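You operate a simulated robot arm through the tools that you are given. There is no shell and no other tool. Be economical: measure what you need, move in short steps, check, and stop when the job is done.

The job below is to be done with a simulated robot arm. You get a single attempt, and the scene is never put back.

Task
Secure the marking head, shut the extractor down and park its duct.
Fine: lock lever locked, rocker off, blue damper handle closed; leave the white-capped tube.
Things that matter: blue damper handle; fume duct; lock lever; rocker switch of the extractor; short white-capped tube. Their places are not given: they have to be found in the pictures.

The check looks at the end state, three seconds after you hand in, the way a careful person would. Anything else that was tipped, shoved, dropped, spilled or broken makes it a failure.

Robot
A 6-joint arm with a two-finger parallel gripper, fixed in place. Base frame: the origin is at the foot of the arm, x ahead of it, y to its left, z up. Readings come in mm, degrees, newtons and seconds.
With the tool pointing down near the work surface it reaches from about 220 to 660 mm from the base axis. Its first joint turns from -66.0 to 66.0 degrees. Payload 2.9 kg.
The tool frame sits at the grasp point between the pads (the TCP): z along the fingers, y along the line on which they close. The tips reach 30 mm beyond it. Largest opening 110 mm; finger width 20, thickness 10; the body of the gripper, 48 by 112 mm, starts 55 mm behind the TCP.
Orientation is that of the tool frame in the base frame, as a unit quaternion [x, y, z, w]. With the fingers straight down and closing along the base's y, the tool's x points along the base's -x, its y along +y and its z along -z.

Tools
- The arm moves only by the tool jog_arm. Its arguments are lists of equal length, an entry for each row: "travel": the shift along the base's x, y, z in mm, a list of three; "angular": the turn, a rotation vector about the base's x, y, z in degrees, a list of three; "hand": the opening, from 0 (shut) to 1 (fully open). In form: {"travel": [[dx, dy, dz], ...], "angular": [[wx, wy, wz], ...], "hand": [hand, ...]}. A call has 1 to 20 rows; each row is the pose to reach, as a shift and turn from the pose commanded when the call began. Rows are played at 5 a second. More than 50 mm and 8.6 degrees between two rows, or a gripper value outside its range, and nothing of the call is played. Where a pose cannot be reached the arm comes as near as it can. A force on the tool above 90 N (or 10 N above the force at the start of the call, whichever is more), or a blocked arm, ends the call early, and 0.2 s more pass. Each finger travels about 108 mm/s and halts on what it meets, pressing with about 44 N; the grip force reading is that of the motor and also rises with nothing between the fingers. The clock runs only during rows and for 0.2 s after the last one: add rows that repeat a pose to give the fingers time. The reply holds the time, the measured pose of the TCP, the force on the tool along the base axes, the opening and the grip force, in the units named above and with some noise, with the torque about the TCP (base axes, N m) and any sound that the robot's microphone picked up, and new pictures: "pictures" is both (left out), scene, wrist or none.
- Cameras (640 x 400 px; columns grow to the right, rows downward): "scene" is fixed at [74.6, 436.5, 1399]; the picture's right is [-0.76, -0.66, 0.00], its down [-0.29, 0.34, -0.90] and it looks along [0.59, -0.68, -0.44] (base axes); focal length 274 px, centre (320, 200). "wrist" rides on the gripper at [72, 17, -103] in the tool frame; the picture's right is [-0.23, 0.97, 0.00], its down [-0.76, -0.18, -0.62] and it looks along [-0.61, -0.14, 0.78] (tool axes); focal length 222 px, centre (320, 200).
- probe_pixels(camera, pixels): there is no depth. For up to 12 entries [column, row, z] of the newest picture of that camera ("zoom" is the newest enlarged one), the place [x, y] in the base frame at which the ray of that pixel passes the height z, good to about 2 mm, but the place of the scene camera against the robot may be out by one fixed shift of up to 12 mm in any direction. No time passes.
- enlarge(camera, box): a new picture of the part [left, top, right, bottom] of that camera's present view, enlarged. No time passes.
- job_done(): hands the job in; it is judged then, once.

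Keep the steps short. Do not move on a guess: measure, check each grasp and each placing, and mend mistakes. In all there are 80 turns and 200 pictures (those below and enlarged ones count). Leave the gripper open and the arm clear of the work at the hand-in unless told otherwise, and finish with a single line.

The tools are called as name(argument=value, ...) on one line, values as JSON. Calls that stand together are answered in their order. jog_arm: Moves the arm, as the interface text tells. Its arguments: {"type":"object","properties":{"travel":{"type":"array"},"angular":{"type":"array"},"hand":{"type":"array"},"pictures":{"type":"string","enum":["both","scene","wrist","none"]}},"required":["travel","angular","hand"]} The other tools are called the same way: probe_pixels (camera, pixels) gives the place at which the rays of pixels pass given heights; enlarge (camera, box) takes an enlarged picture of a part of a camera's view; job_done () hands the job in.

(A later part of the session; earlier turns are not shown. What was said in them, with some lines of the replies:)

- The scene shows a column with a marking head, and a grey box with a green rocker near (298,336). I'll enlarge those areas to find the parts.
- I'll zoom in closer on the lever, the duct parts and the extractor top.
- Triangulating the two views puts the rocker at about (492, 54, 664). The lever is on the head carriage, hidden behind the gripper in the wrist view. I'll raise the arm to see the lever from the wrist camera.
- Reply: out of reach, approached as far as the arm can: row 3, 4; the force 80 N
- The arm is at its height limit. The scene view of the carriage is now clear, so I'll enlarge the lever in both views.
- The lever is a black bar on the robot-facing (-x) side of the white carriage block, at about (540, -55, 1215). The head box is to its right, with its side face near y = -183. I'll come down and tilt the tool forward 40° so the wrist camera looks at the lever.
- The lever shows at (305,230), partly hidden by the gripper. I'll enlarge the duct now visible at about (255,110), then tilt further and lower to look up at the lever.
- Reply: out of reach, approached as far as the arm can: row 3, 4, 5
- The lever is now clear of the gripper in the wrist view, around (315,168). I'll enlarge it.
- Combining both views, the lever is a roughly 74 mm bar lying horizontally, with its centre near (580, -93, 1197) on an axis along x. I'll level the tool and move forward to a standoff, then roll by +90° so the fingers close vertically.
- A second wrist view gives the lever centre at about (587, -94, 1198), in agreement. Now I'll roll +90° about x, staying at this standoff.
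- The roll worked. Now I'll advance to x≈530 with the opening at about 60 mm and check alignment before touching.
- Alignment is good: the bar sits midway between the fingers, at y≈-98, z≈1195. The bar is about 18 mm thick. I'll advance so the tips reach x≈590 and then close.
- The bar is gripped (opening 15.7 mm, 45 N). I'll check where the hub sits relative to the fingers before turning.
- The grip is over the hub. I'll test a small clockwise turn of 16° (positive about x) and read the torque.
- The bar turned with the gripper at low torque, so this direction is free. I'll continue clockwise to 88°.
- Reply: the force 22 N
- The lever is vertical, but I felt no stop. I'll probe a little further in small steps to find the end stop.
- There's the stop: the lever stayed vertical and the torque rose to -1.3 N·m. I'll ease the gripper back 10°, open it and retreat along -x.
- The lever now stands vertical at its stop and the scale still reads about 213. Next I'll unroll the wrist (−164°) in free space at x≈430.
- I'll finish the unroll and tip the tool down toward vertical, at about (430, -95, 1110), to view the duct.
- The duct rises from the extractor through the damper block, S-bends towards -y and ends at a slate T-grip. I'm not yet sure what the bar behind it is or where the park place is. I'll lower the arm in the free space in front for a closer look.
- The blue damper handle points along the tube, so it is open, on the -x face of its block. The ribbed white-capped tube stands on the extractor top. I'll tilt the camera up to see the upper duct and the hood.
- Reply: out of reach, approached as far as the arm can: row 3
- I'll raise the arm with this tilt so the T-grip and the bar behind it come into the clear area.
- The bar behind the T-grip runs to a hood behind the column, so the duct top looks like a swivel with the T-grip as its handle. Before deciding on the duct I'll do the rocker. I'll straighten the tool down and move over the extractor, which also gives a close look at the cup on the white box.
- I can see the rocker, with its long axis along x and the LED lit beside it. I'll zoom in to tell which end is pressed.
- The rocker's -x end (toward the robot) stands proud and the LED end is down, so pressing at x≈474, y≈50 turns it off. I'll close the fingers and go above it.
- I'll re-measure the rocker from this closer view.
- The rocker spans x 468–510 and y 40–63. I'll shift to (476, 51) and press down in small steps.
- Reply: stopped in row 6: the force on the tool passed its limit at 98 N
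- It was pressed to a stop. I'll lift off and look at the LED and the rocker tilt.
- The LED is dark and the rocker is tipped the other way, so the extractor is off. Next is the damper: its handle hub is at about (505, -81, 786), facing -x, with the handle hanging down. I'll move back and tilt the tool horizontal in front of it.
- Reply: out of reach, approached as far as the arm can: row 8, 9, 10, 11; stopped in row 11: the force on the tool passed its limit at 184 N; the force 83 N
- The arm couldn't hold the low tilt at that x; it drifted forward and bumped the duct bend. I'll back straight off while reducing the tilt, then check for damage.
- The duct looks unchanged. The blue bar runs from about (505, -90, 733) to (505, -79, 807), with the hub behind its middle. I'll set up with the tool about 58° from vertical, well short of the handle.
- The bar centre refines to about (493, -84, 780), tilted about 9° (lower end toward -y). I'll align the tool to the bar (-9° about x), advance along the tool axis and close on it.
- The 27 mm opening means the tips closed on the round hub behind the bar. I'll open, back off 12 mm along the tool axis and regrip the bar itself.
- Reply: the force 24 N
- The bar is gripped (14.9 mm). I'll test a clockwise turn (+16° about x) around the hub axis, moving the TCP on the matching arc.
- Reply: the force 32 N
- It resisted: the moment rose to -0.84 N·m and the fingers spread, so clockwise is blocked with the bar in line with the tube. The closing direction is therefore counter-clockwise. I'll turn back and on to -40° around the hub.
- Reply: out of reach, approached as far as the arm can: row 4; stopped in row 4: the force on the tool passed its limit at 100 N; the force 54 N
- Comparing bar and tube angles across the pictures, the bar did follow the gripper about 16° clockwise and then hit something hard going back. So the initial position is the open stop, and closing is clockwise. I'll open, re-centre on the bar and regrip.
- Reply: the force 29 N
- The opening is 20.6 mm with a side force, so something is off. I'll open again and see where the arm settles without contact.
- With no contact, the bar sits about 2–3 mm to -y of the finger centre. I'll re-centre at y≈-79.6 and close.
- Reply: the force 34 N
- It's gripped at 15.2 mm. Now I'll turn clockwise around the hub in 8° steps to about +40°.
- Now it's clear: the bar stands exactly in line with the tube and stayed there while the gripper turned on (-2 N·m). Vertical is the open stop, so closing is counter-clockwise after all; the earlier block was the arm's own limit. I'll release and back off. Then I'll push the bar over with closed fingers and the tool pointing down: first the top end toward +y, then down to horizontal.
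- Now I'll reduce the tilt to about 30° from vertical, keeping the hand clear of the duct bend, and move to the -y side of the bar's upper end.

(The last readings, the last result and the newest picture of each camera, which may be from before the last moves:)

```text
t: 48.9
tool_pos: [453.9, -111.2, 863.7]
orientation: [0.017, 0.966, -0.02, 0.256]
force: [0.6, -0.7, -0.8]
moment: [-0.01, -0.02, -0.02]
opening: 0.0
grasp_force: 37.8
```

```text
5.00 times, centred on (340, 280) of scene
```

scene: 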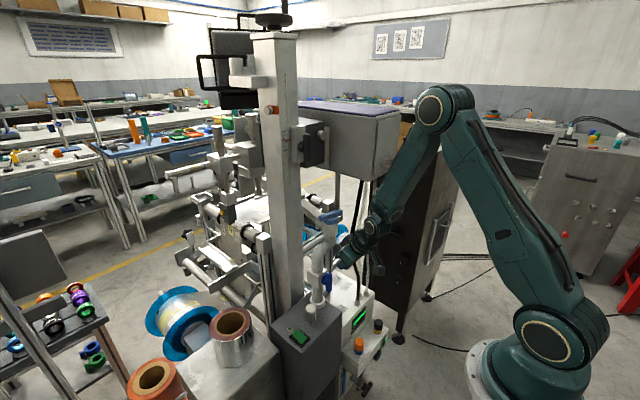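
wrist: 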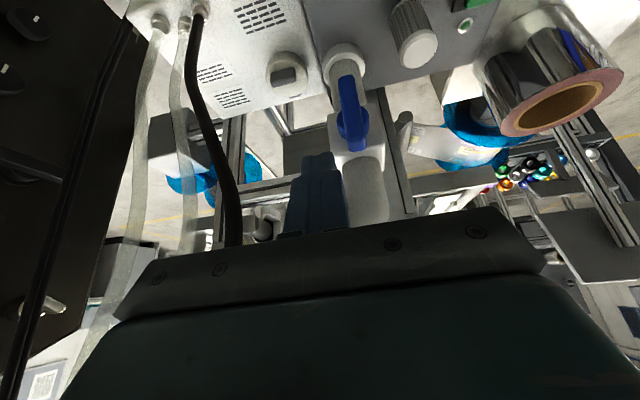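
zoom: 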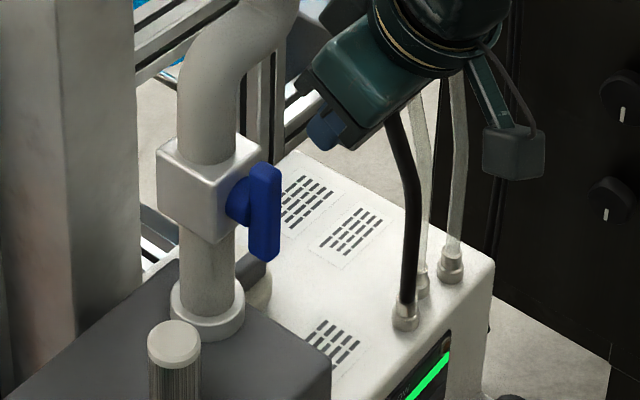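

The tip is beside the bar's top end. I'll descend to tip z≈800, x≈483, and push toward +y.

jog_arm(travel=[[7, -1, -20], [14, -1, -38], [14, 5, -38], [14, 11, -38], [14, 17, -38], [14, 23, -38], [14, 29, -38], [14, 33, -38]], angular=[[0, 0, 0], [0, 0, 0], [0, 0, 0], [0, 0, 0], [0, 0, 0], [0, 0, 0], [0, 0, 0], [0, 0, 0]], hand=[0, 0, 0, 0, 0, 0, 0, 0])

enlarge(camera="wrist", box=[220, 0, 420, 220])

enlarge(camera="scene", box=[290, 240, 390, 320])

```text
t: 50.7
tool_pos: [468.8, -77.9, 825.0]
orientation: [0.017, 0.966, -0.02, 0.257]
force: [-0.2, 0.7, -0.5]
moment: [0.0, 0.02, -0.03]
opening: 0.4
grasp_force: 38.1
```

scene: 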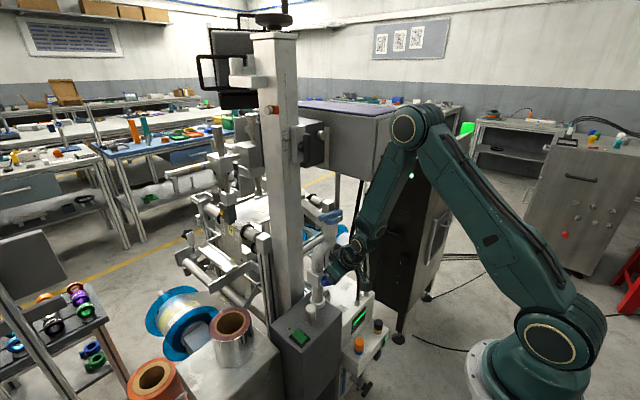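
wrist: 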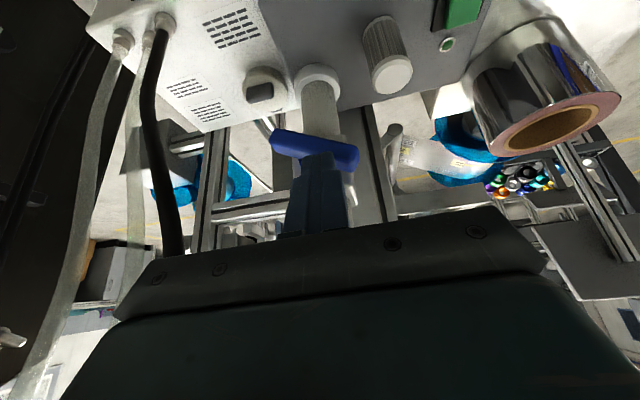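

```text
1.82 times, centred on (320, 110) of wrist
```

zoom: 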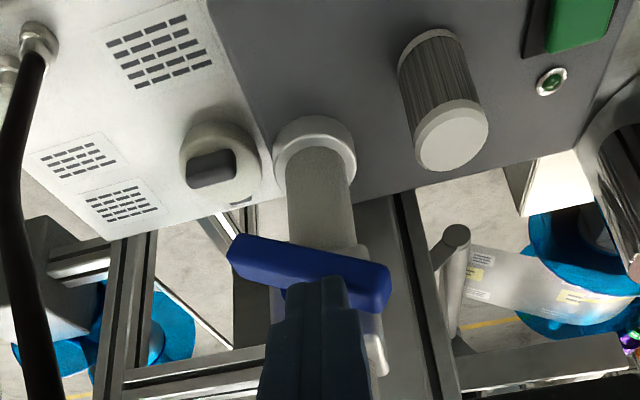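

```text
5.00 times, centred on (340, 280) of scene
```

zoom: 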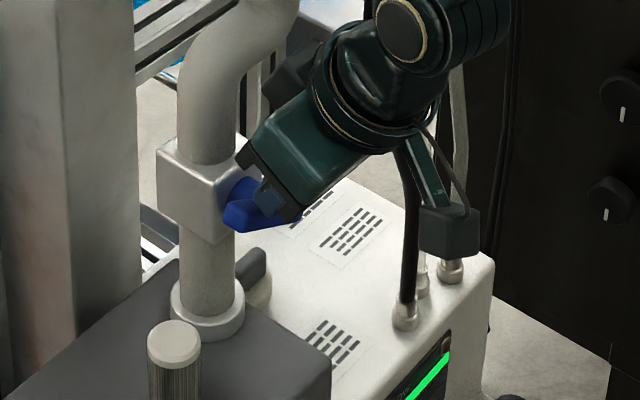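

The bar has turned to about 75°. Next I'll lift, move over the +y end and press it down to the horizontal stop.

jog_arm(travel=[[0, 0, 12], [0, 10, 16], [0, 20, 16], [0, 20, 6], [0, 20, 0], [0, 20, -4], [0, 20, -7], [0, 20, -10]], angular=[[0, 0, 0], [0, 0, 0], [0, 0, 0], [0, 0, 0], [0, 0, 0], [0, 0, 0], [0, 0, 0], [0, 0, 0]], hand=[0, 0, 0, 0, 0, 0, 0, 0], pictures="wrist")

enlarge(camera="wrist", box=[220, 0, 420, 220])

```text
t: 52.5
tool_pos: [468.0, -58.6, 814.2]
orientation: [0.017, 0.966, -0.02, 0.257]
force: [-2.5, 0.9, 1.0]
moment: [0.02, 0.08, 0.02]
opening: 0.1
grasp_force: 38.0
```

wrist: 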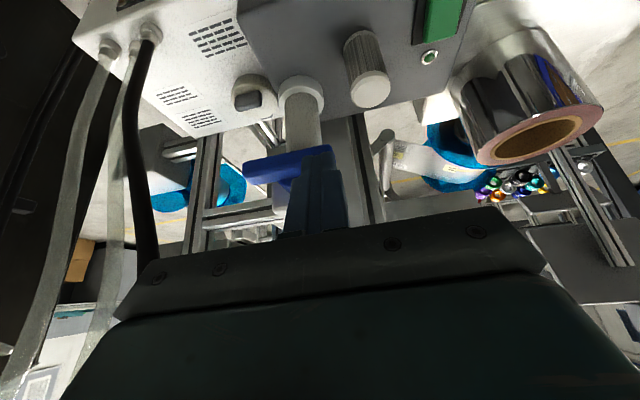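

```text
1.82 times, centred on (320, 110) of wrist
```

zoom: 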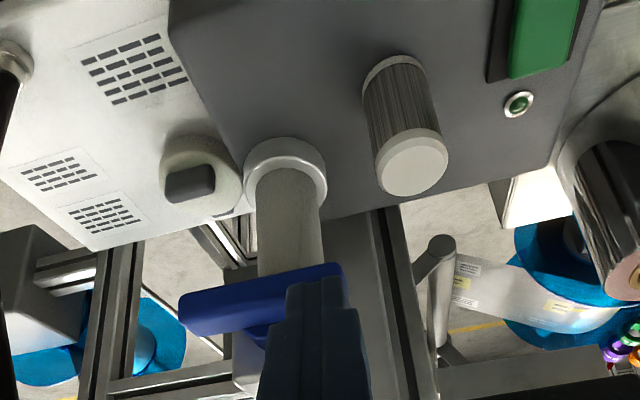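

The bar looks about horizontal, since lines along y slope -10° in this camera. I'll press a little further to feel the stop.

jog_arm(travel=[[0, 0, -2], [0, 0, -4], [0, 0, -6]], angular=[[0, 0, 0], [0, 0, 0], [0, 0, 0]], hand=[0, 0, 0], pictures="none")

```text
t: 53.3
tool_pos: [467.6, -59.0, 813.3]
orientation: [0.017, 0.965, -0.02, 0.261]
force: [-43.0, 3.6, 78.4]
moment: [-0.01, 0.0, 0.83]
opening: 0.1
grasp_force: 37.2
```

The stop is firm (78 N up, no further travel). I'll lift away and verify.

jog_arm(travel=[[0, 0, 15], [-20, 0, 40], [-50, -20, 80], [-60, -30, 90], [-60, -30, 90]], angular=[[0, 0, 0], [0, 0, 0], [0, 0, 0], [0, 0, 0], [0, 0, 0]], hand=[0, 0.2, 0.5, 0.5, 0.5])

enlarge(camera="wrist", box=[200, 0, 440, 200])

enlarge(camera="scene", box=[280, 190, 400, 320])

```text
refused: row 3 steps farther than a row can; nothing moved
```

```text
2.00 times, centred on (320, 100) of wrist
```

zoom: 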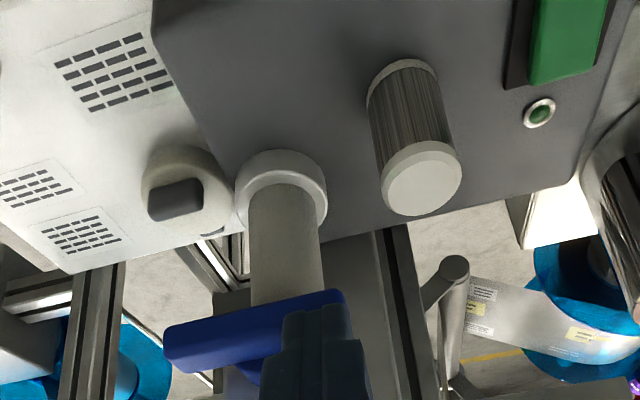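

```text
3.08 times, centred on (340, 255) of scene
```

zoom: 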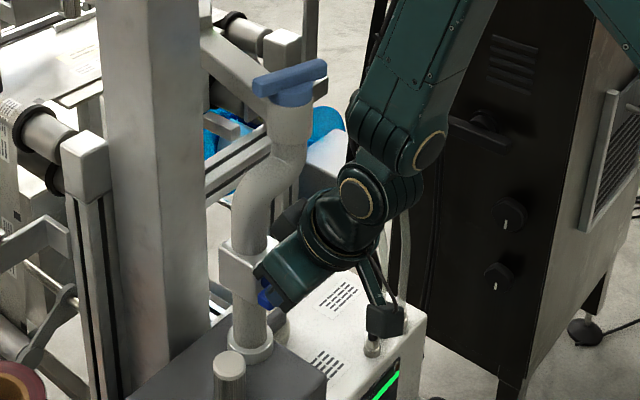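

That retreat had one step too long. I'll repeat it with smaller rows.

jog_arm(travel=[[0, 0, 15], [-15, 0, 35], [-35, -10, 60], [-50, -20, 85], [-60, -30, 100], [-60, -30, 100]], angular=[[0, 0, 0], [0, 0, 0], [0, 0, 0], [0, 0, 0], [0, 0, 0], [0, 0, 0]], hand=[0, 0.2, 0.5, 0.5, 0.5, 0.5])

enlarge(camera="wrist", box=[200, 0, 440, 200])

enlarge(camera="scene", box=[280, 190, 400, 320])

```text
t: 54.7
tool_pos: [408.1, -87.2, 910.6]
orientation: [0.016, 0.966, -0.02, 0.257]
force: [0.4, 0.9, 0.4]
moment: [0.0, 0.01, 0.01]
opening: 55.1
grasp_force: 0.0
```

scene: 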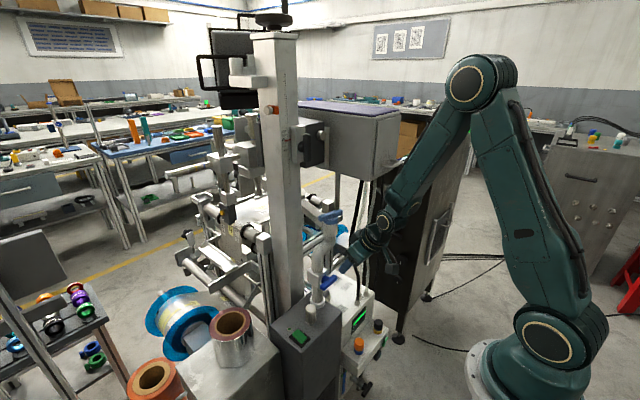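
wrist: 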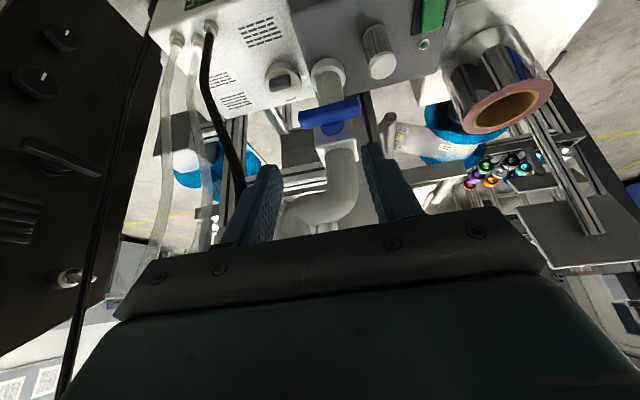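

```text
2.00 times, centred on (320, 100) of wrist
```

zoom: 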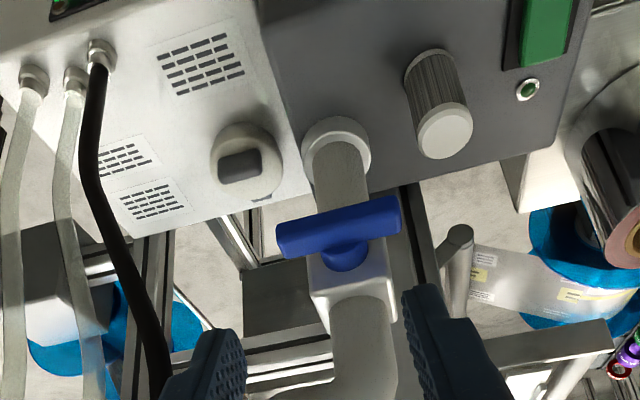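

```text
3.08 times, centred on (340, 255) of scene
```

zoom: 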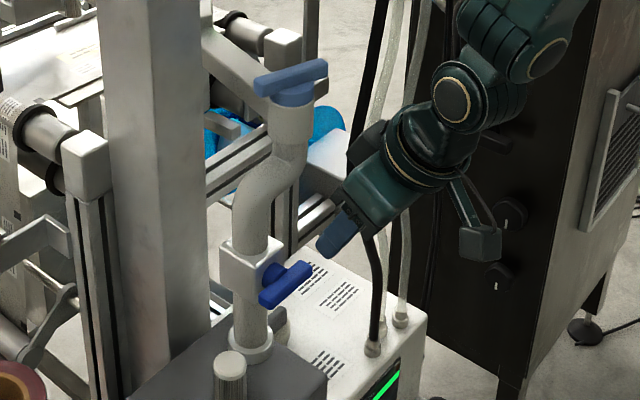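

The damper bar is now horizontal, so it's closed. On to the duct: the T-grip is at about (544, -150, 975), its bar along y, with the arm and hood pointing +x. I'll go in front of the +y end of the T with closed fingers and look closely.

jog_arm(travel=[[5, -8, 25], [15, -16, 50], [25, -24, 70], [40, -30, 84], [45, -33, 84], [45, -33, 84]], angular=[[0, -6, 0], [0, -12, 0], [0, -18, 0], [0, -24, 0], [0, -27, 0], [0, -27, 0]], hand=[0.5, 0.5, 0.5, 0.5, 0.5, 0.5])

enlarge(camera="wrist", box=[220, 20, 420, 220])

enlarge(camera="scene", box=[290, 180, 390, 260])

```text
t: 56.1
tool_pos: [452.1, -123.1, 993.3]
orientation: [0.021, 0.879, -0.015, 0.476]
force: [-0.2, -0.3, 0.4]
moment: [0.03, 0.0, 0.01]
opening: 55.0
grasp_force: 0.1
```

scene: 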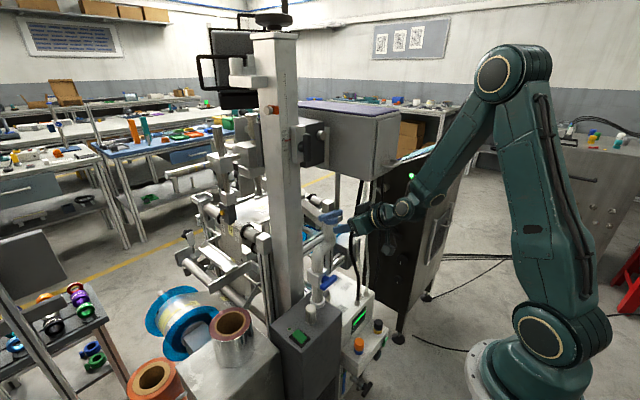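
wrist: 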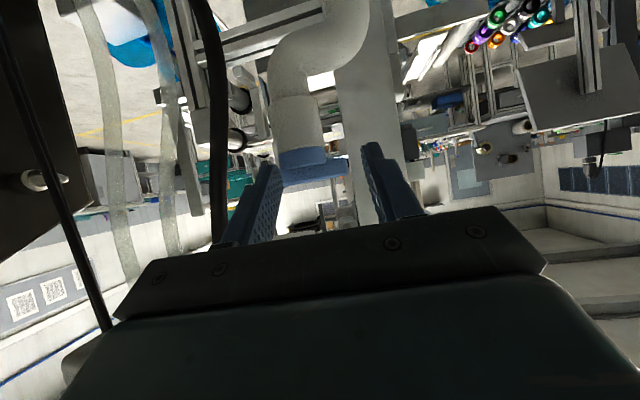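

```text
2.00 times, centred on (320, 120) of wrist
```

zoom: 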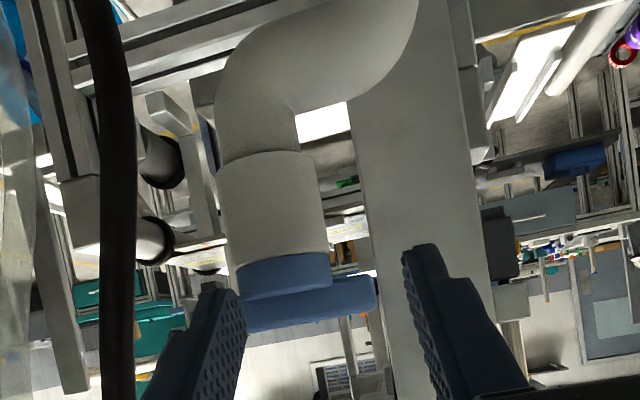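

```text
5.00 times, centred on (340, 220) of scene
```

zoom: 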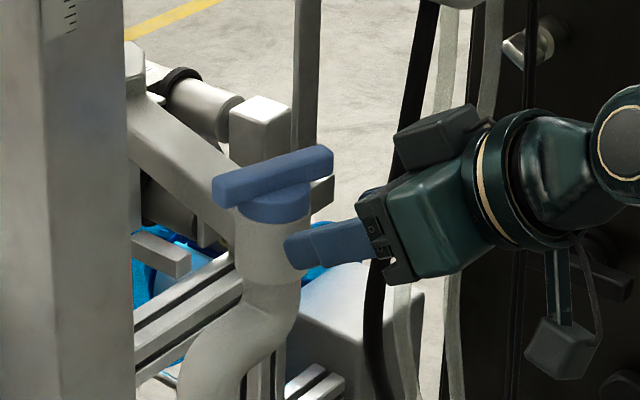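

I can't yet tell whether the beam behind the cuff belongs to the duct. I'll raise the arm for an overhead view and zoom in hard.

jog_arm(travel=[[-5, 5, 30], [-10, 10, 60], [-15, 18, 90], [-15, 25, 120], [-15, 25, 120]], angular=[[0, 8, 0], [0, 16, 0], [0, 24, 0], [0, 30, 0], [0, 30, 0]], hand=[1, 1, 1, 1, 1], pictures="wrist")

enlarge(camera="wrist", box=[230, 90, 350, 210])

enlarge(camera="wrist", box=[100, 0, 330, 210])

```text
t: 57.3
tool_pos: [437.1, -97.3, 1114.9]
orientation: [0.017, 0.973, -0.02, 0.231]
force: [-0.5, -0.2, 0.3]
moment: [0.02, 0.0, 0.02]
opening: 109.9
grasp_force: 0.0
```

wrist: 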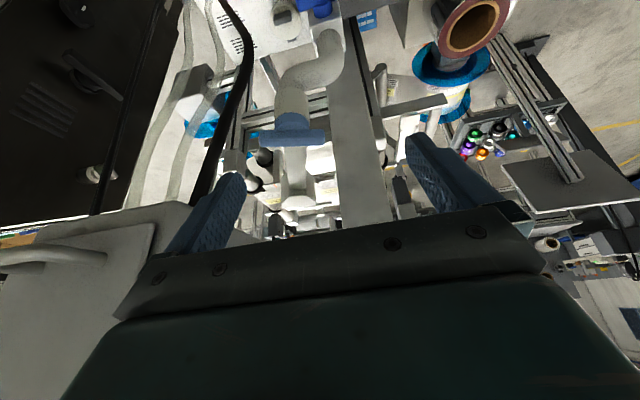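

```text
3.33 times, centred on (290, 150) of wrist
```

zoom: 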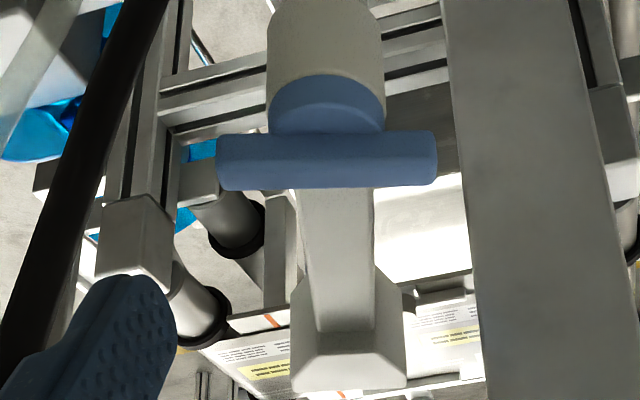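

```text
1.90 times, centred on (215, 105) of wrist
```

zoom: 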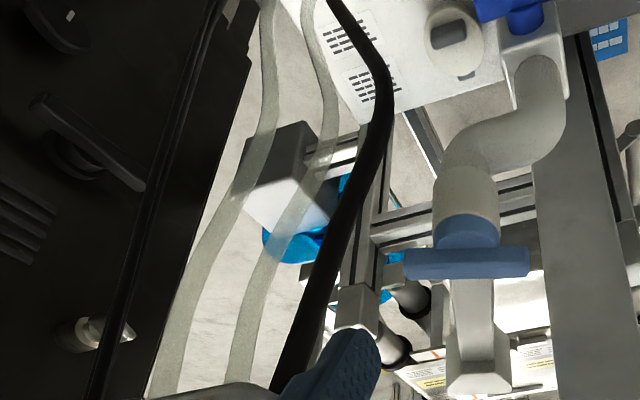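

Now it's clear: from the cuff a rectangular arm runs over the label web to a hood, and the T-grip swivels it. The column blocks the +y side, so parking must swing the hood out toward -y. That is clockwise from above, so I push the T's +y end forward. I'll return in front of that end with closed fingers.

jog_arm(travel=[[0, -5, -30], [0, -10, -60], [10, -14, -90], [25, -17, -117], [30, -17, -117], [30, -17, -117]], angular=[[0, -8, 0], [0, -16, 0], [0, -24, 0], [0, -30, 0], [0, -30, 0], [0, -30, 0]], hand=[0.5, 0, 0, 0, 0, 0])

enlarge(camera="wrist", box=[220, 20, 420, 220])

enlarge(camera="scene", box=[290, 180, 390, 260])

```text
t: 58.7
tool_pos: [467.8, -112.2, 995.6]
orientation: [0.021, 0.879, -0.014, 0.476]
force: [-0.3, 0.3, -0.5]
moment: [0.0, 0.01, -0.03]
opening: 0.4
grasp_force: 37.5
```

scene: 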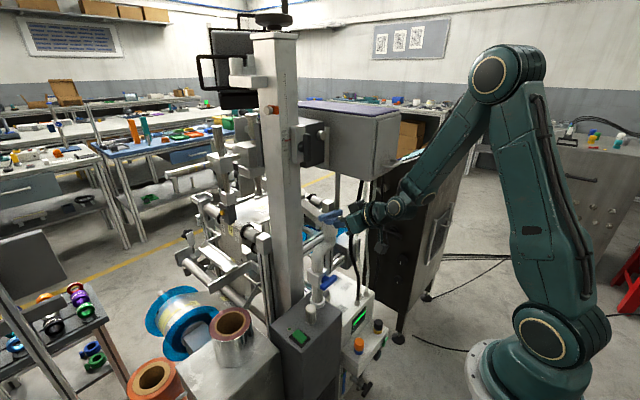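
wrist: 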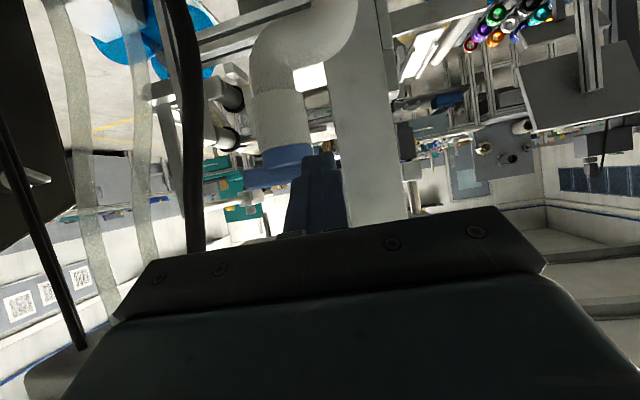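

```text
2.00 times, centred on (320, 120) of wrist
```

zoom: 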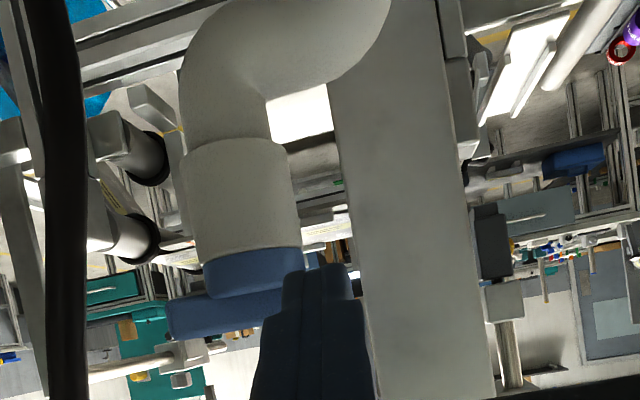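

```text
5.00 times, centred on (340, 220) of scene
```

zoom: 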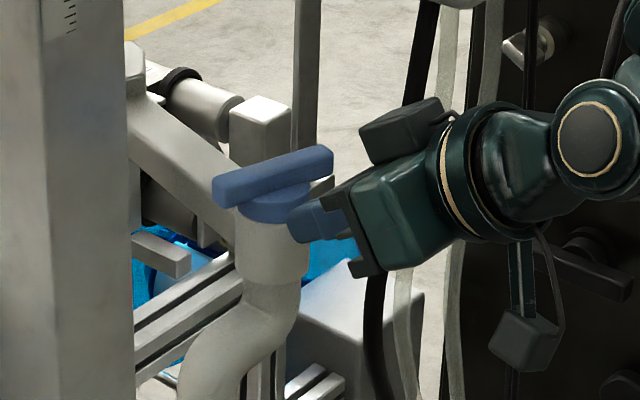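

The tip is in front of the T's +y end, slightly low. I'll raise it 6 mm and push forward in short steps, watching the force.

jog_arm(travel=[[15, -2, 6], [30, -3, 6], [38, -3, 6], [44, -3, 6], [50, -3, 6], [56, -3, 6]], angular=[[0, 0, 0], [0, 0, 0], [0, 0, 0], [0, 0, 0], [0, 0, 0], [0, 0, 0]], hand=[0, 0, 0, 0, 0, 0])

enlarge(camera="wrist", box=[220, 20, 420, 220])

enlarge(camera="scene", box=[290, 180, 390, 260])

```text
t: 60.1
tool_pos: [523.3, -118.0, 1004.1]
orientation: [0.022, 0.879, -0.015, 0.475]
force: [-0.3, 0.2, 0.6]
moment: [0.05, -0.03, 0.01]
opening: 0.0
grasp_force: 37.8
```

scene: 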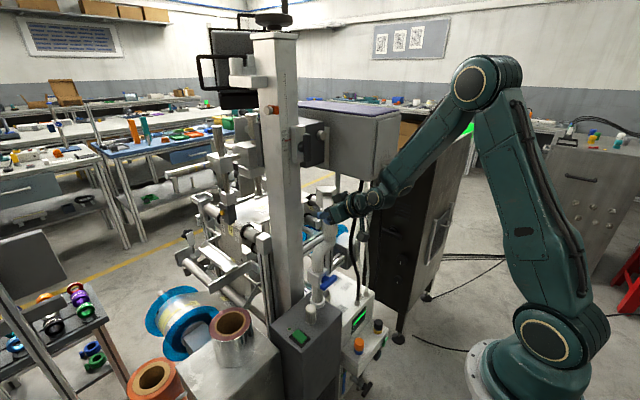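
wrist: 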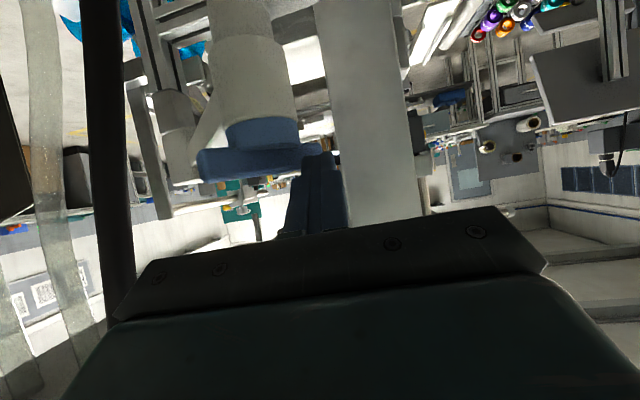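

```text
2.00 times, centred on (320, 120) of wrist
```

zoom: 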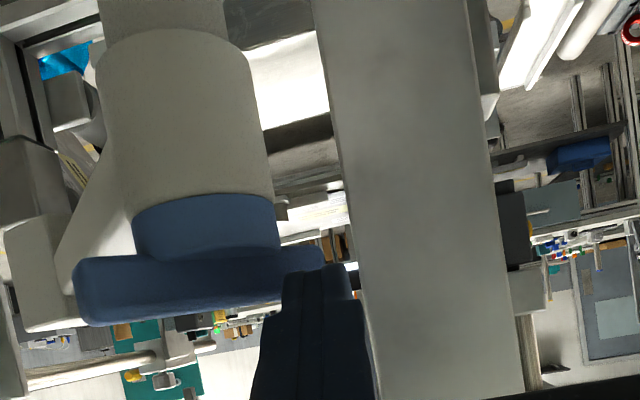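

```text
5.00 times, centred on (340, 220) of scene
```

zoom: 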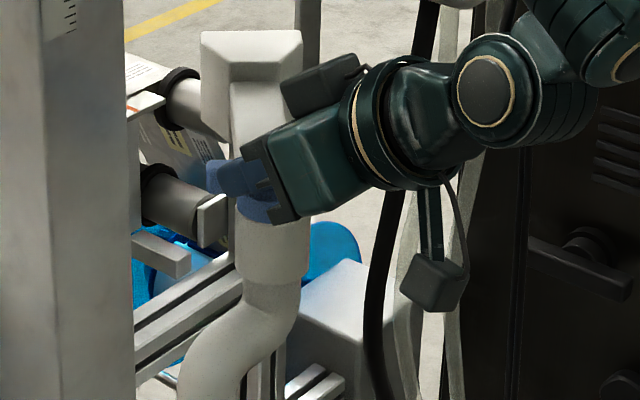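

It swings freely: the hood has moved out from the web (scene zoom, around (250,50)). I'll continue pushing forward.

jog_arm(travel=[[6, 0, 0], [12, 0, 0], [18, 0, 0], [18, 0, 0]], angular=[[0, 0, 0], [0, 0, 0], [0, 0, 0], [0, 0, 0]], hand=[0, 0, 0, 0])

enlarge(camera="wrist", box=[180, 0, 420, 220])

enlarge(camera="scene", box=[290, 180, 390, 260])

```text
t: 61.1
tool_pos: [542.4, -116.8, 1002.2]
orientation: [0.021, 0.879, -0.015, 0.475]
force: [-1.0, -0.2, 0.2]
moment: [-0.03, 0.02, 0.0]
opening: 0.0
grasp_force: 37.8
```

scene: 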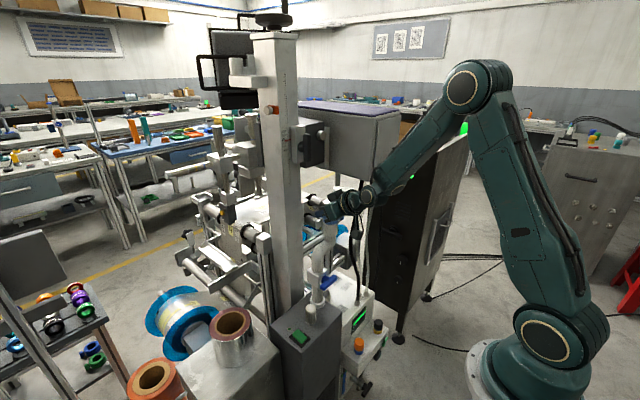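
wrist: 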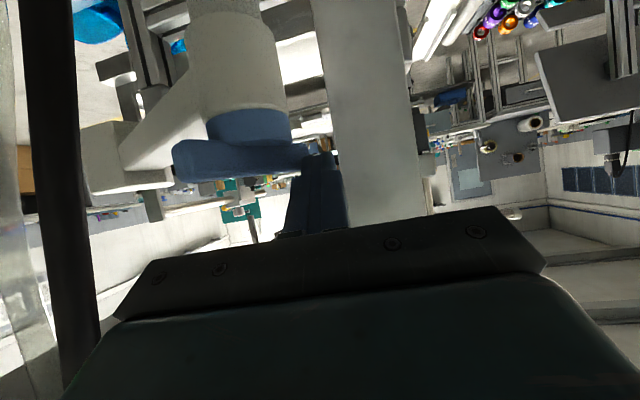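

```text
1.82 times, centred on (300, 110) of wrist
```

zoom: 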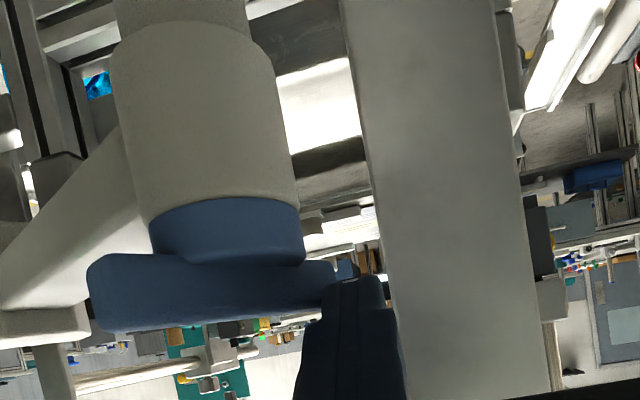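

```text
5.00 times, centred on (340, 220) of scene
```

zoom: 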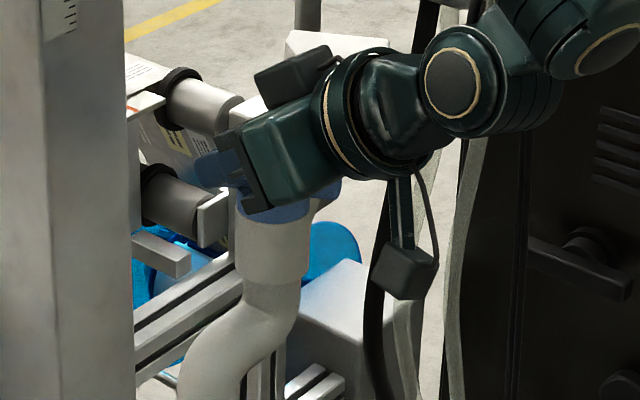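

The bar is at about 60–65°. From here the same finger can finish the swing by moving toward -y against the T's far end. I'll go +8 mm in x, then sweep -y in small steps.

jog_arm(travel=[[8, 0, 0], [8, -3, 0], [8, -6, 0], [8, -9, 0], [8, -12, 0]], angular=[[0, 0, 0], [0, 0, 0], [0, 0, 0], [0, 0, 0], [0, 0, 0]], hand=[0, 0, 0, 0, 0])

enlarge(camera="wrist", box=[100, 0, 420, 220])

enlarge(camera="scene", box=[290, 170, 410, 260])

```text
t: 62.3
tool_pos: [549.4, -129.4, 1002.5]
orientation: [0.021, 0.879, -0.015, 0.476]
force: [0.7, -0.3, 0.0]
moment: [0.0, -0.01, 0.01]
opening: 0.0
grasp_force: 38.1
```

scene: 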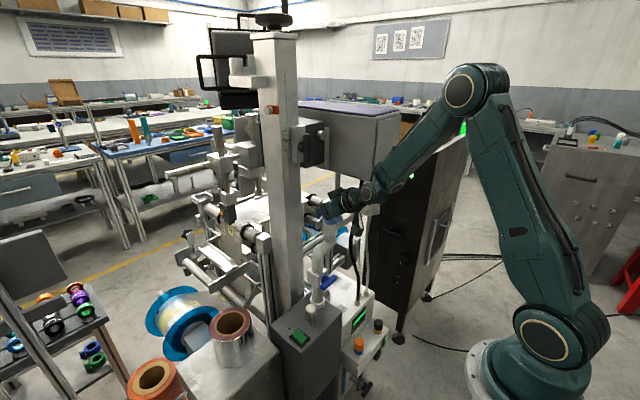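
wrist: 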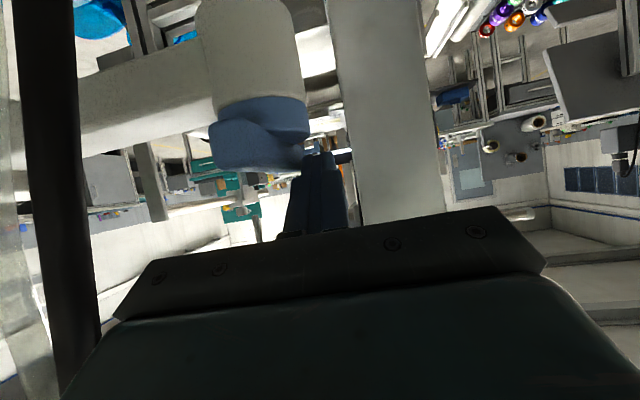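

```text
1.82 times, centred on (260, 110) of wrist
```

zoom: 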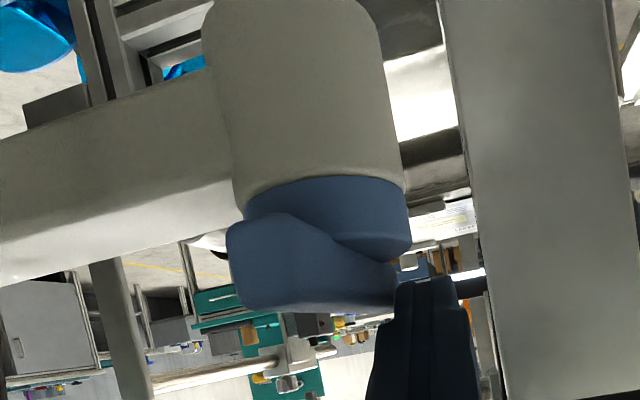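

```text
4.44 times, centred on (350, 215) of scene
```

zoom: 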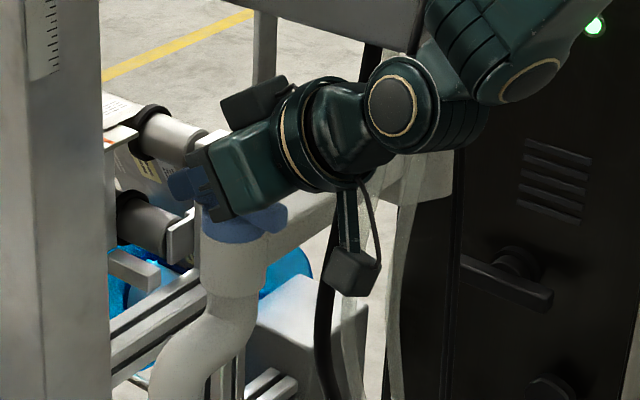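

The hood has swung well out, and the hose stays in front of it. I'll continue the -y sweep in small steps until the stop.

jog_arm(travel=[[0, -3, 0], [0, -6, 0], [0, -9, 0], [0, -12, 0]], angular=[[0, 0, 0], [0, 0, 0], [0, 0, 0], [0, 0, 0]], hand=[0, 0, 0, 0])

enlarge(camera="wrist", box=[100, 0, 420, 220])

enlarge(camera="scene", box=[290, 170, 410, 260])

```text
t: 63.3
tool_pos: [549.3, -131.7, 1002.8]
orientation: [0.017, 0.88, -0.006, 0.475]
force: [-16.1, 39.9, 7.7]
moment: [0.49, 0.02, 0.87]
opening: 0.1
grasp_force: 37.4
```

scene: 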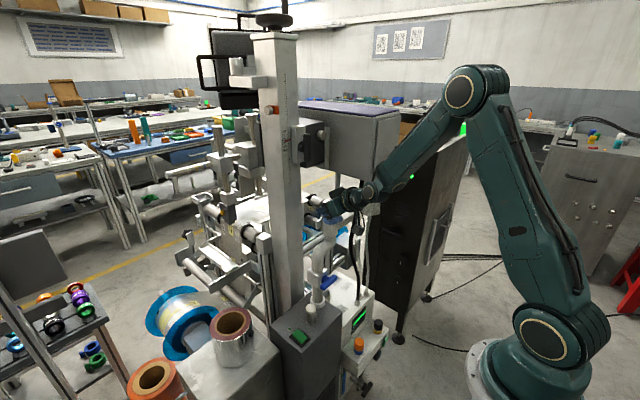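
wrist: 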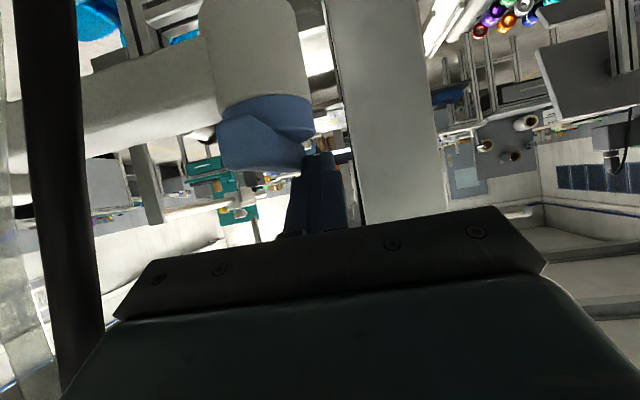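

```text
1.82 times, centred on (260, 110) of wrist
```

zoom: 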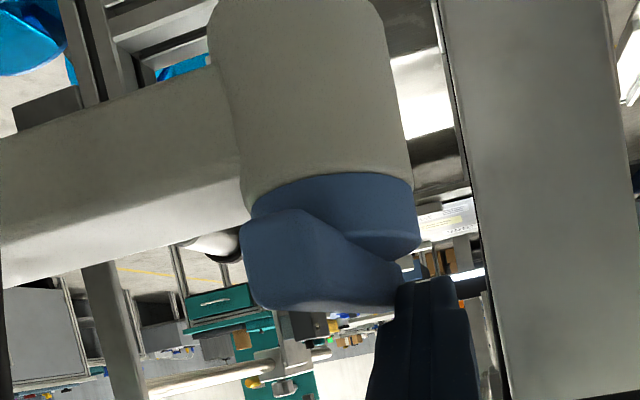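

```text
4.44 times, centred on (350, 215) of scene
```

zoom: 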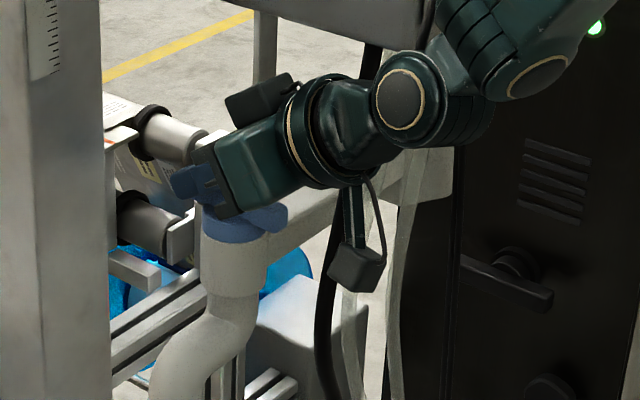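

Firm stop: 40 N with no more motion and the arm pointing along -y. I'll back off (+y, then -x) and check.

jog_arm(travel=[[0, 6, 0], [0, 14, 4], [-20, 16, 8], [-45, 18, 10], [-70, 20, 10], [-95, 20, 10], [-95, 20, 10]], angular=[[0, 0, 0], [0, 0, 0], [0, 0, 0], [0, 0, 0], [0, 4, 0], [0, 8, 0], [0, 8, 0]], hand=[0, 0, 0, 0, 0.3, 0.5, 0.5])

enlarge(camera="scene", box=[280, 160, 420, 260])

enlarge(camera="wrist", box=[100, 0, 420, 220])

```text
t: 64.9
tool_pos: [454.6, -120.8, 1014.6]
orientation: [0.02, 0.91, -0.017, 0.413]
force: [0.3, -0.5, -0.2]
moment: [-0.04, 0.0, -0.01]
opening: 54.8
grasp_force: 0.0
```

scene: 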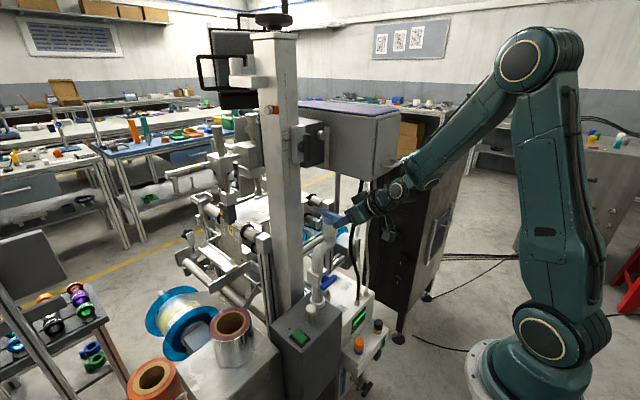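
wrist: 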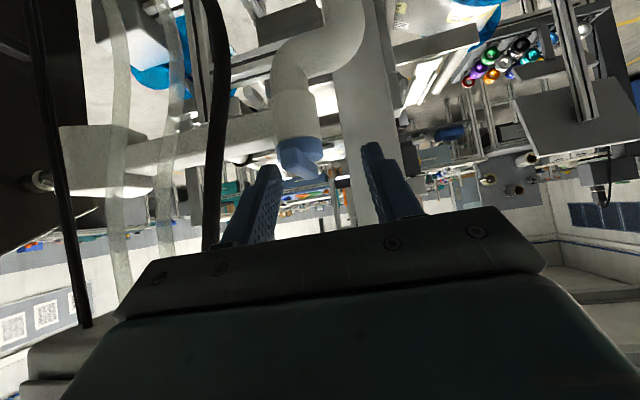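

```text
4.00 times, centred on (350, 210) of scene
```

zoom: 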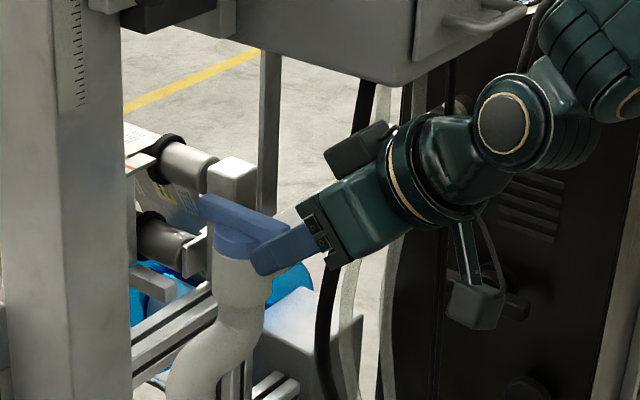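

```text
1.82 times, centred on (260, 110) of wrist
```

zoom: 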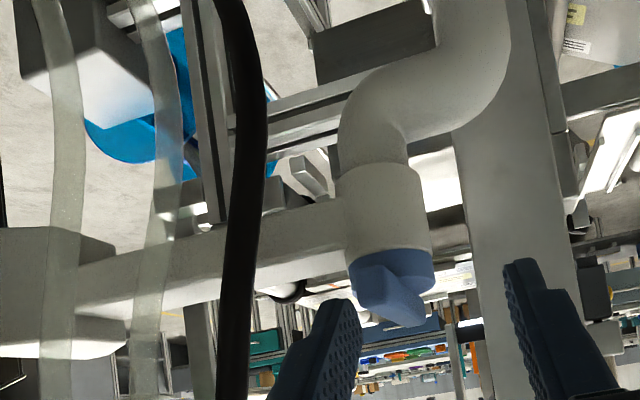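

The duct arm points out to -y with the hood clear of the web and the T along x. I'll withdraw the arm clear with the gripper open and make a final check.

jog_arm(travel=[[-20, 15, 10], [-40, 40, 20], [-60, 70, 40], [-70, 100, 70], [-70, 120, 100], [-70, 120, 100]], angular=[[0, 6, 0], [0, 14, 0], [0, 22, 0], [0, 30, 0], [0, 38, 0], [0, 38, 0]], hand=[0.7, 1, 1, 1, 1, 1])

enlarge(camera="scene", box=[260, 110, 420, 230])

enlarge(camera="scene", box=[260, 220, 400, 370])

enlarge(camera="wrist", box=[120, 0, 420, 230])

```text
t: 66.3
tool_pos: [384.8, 0.5, 1111.9]
orientation: [0.013, 0.995, -0.022, 0.094]
force: [-0.2, -0.4, 0.0]
moment: [0.01, -0.02, 0.0]
opening: 110.0
grasp_force: 0.0
```

scene: 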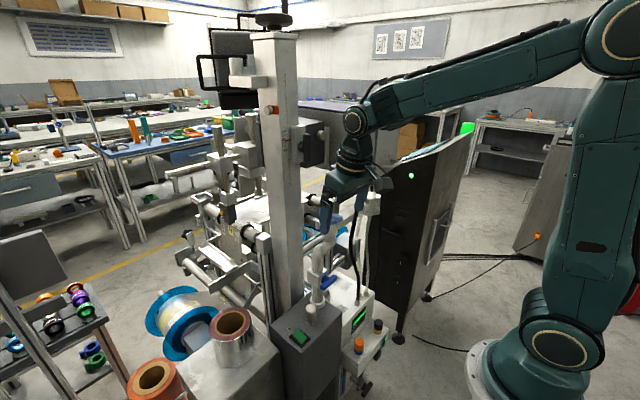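
wrist: 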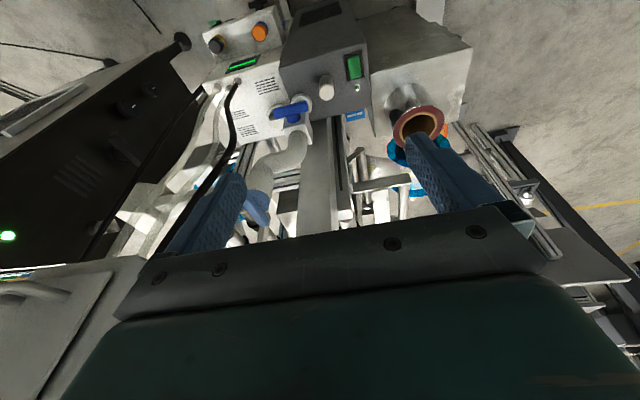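

```text
3.33 times, centred on (340, 170) of scene
```

zoom: 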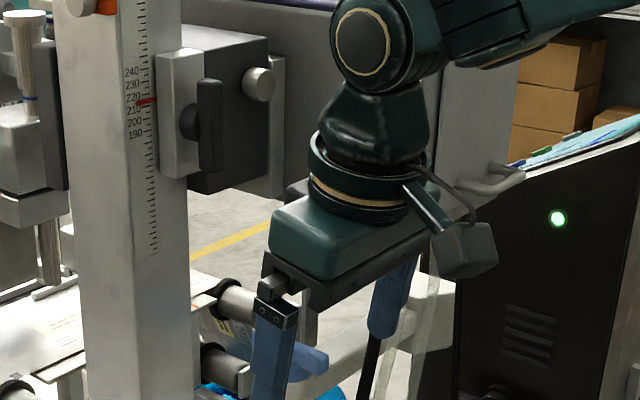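

```text
2.67 times, centred on (330, 295) of scene
```

zoom: 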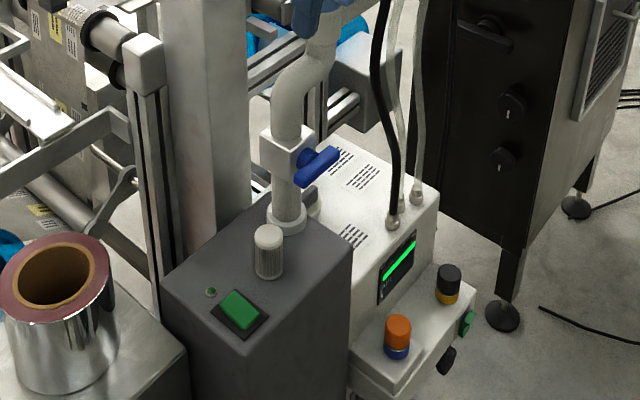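

```text
1.74 times, centred on (270, 115) of wrist
```

zoom: 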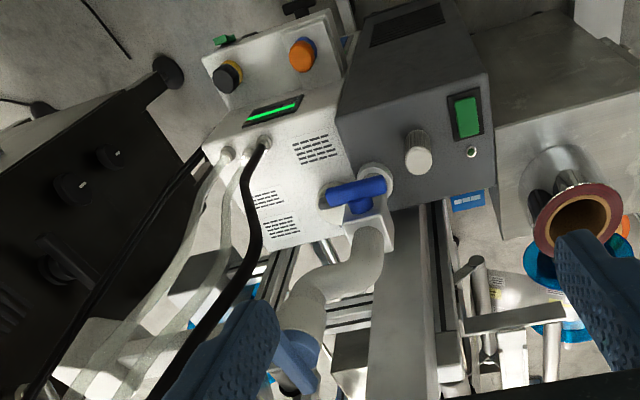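

The final views show the lever vertical at its stop, the rocker off with its LED dark, and the damper bar across the tube. The duct is swung out to its stop, the white-capped tube is untouched, and the arm is clear with the gripper open. I'll hand in now.

job_done()

```text
The job is handed in.
```

Handed in: lock lever turned clockwise to its stop (vertical), which I took as locked since it has no marking; rocker off, LED dark; blue damper closed; duct swung out toward -y to its stop, my reading of "parked"; white-capped tube untouched; one hard bump (184 N) against the duct bend left no visible damage.
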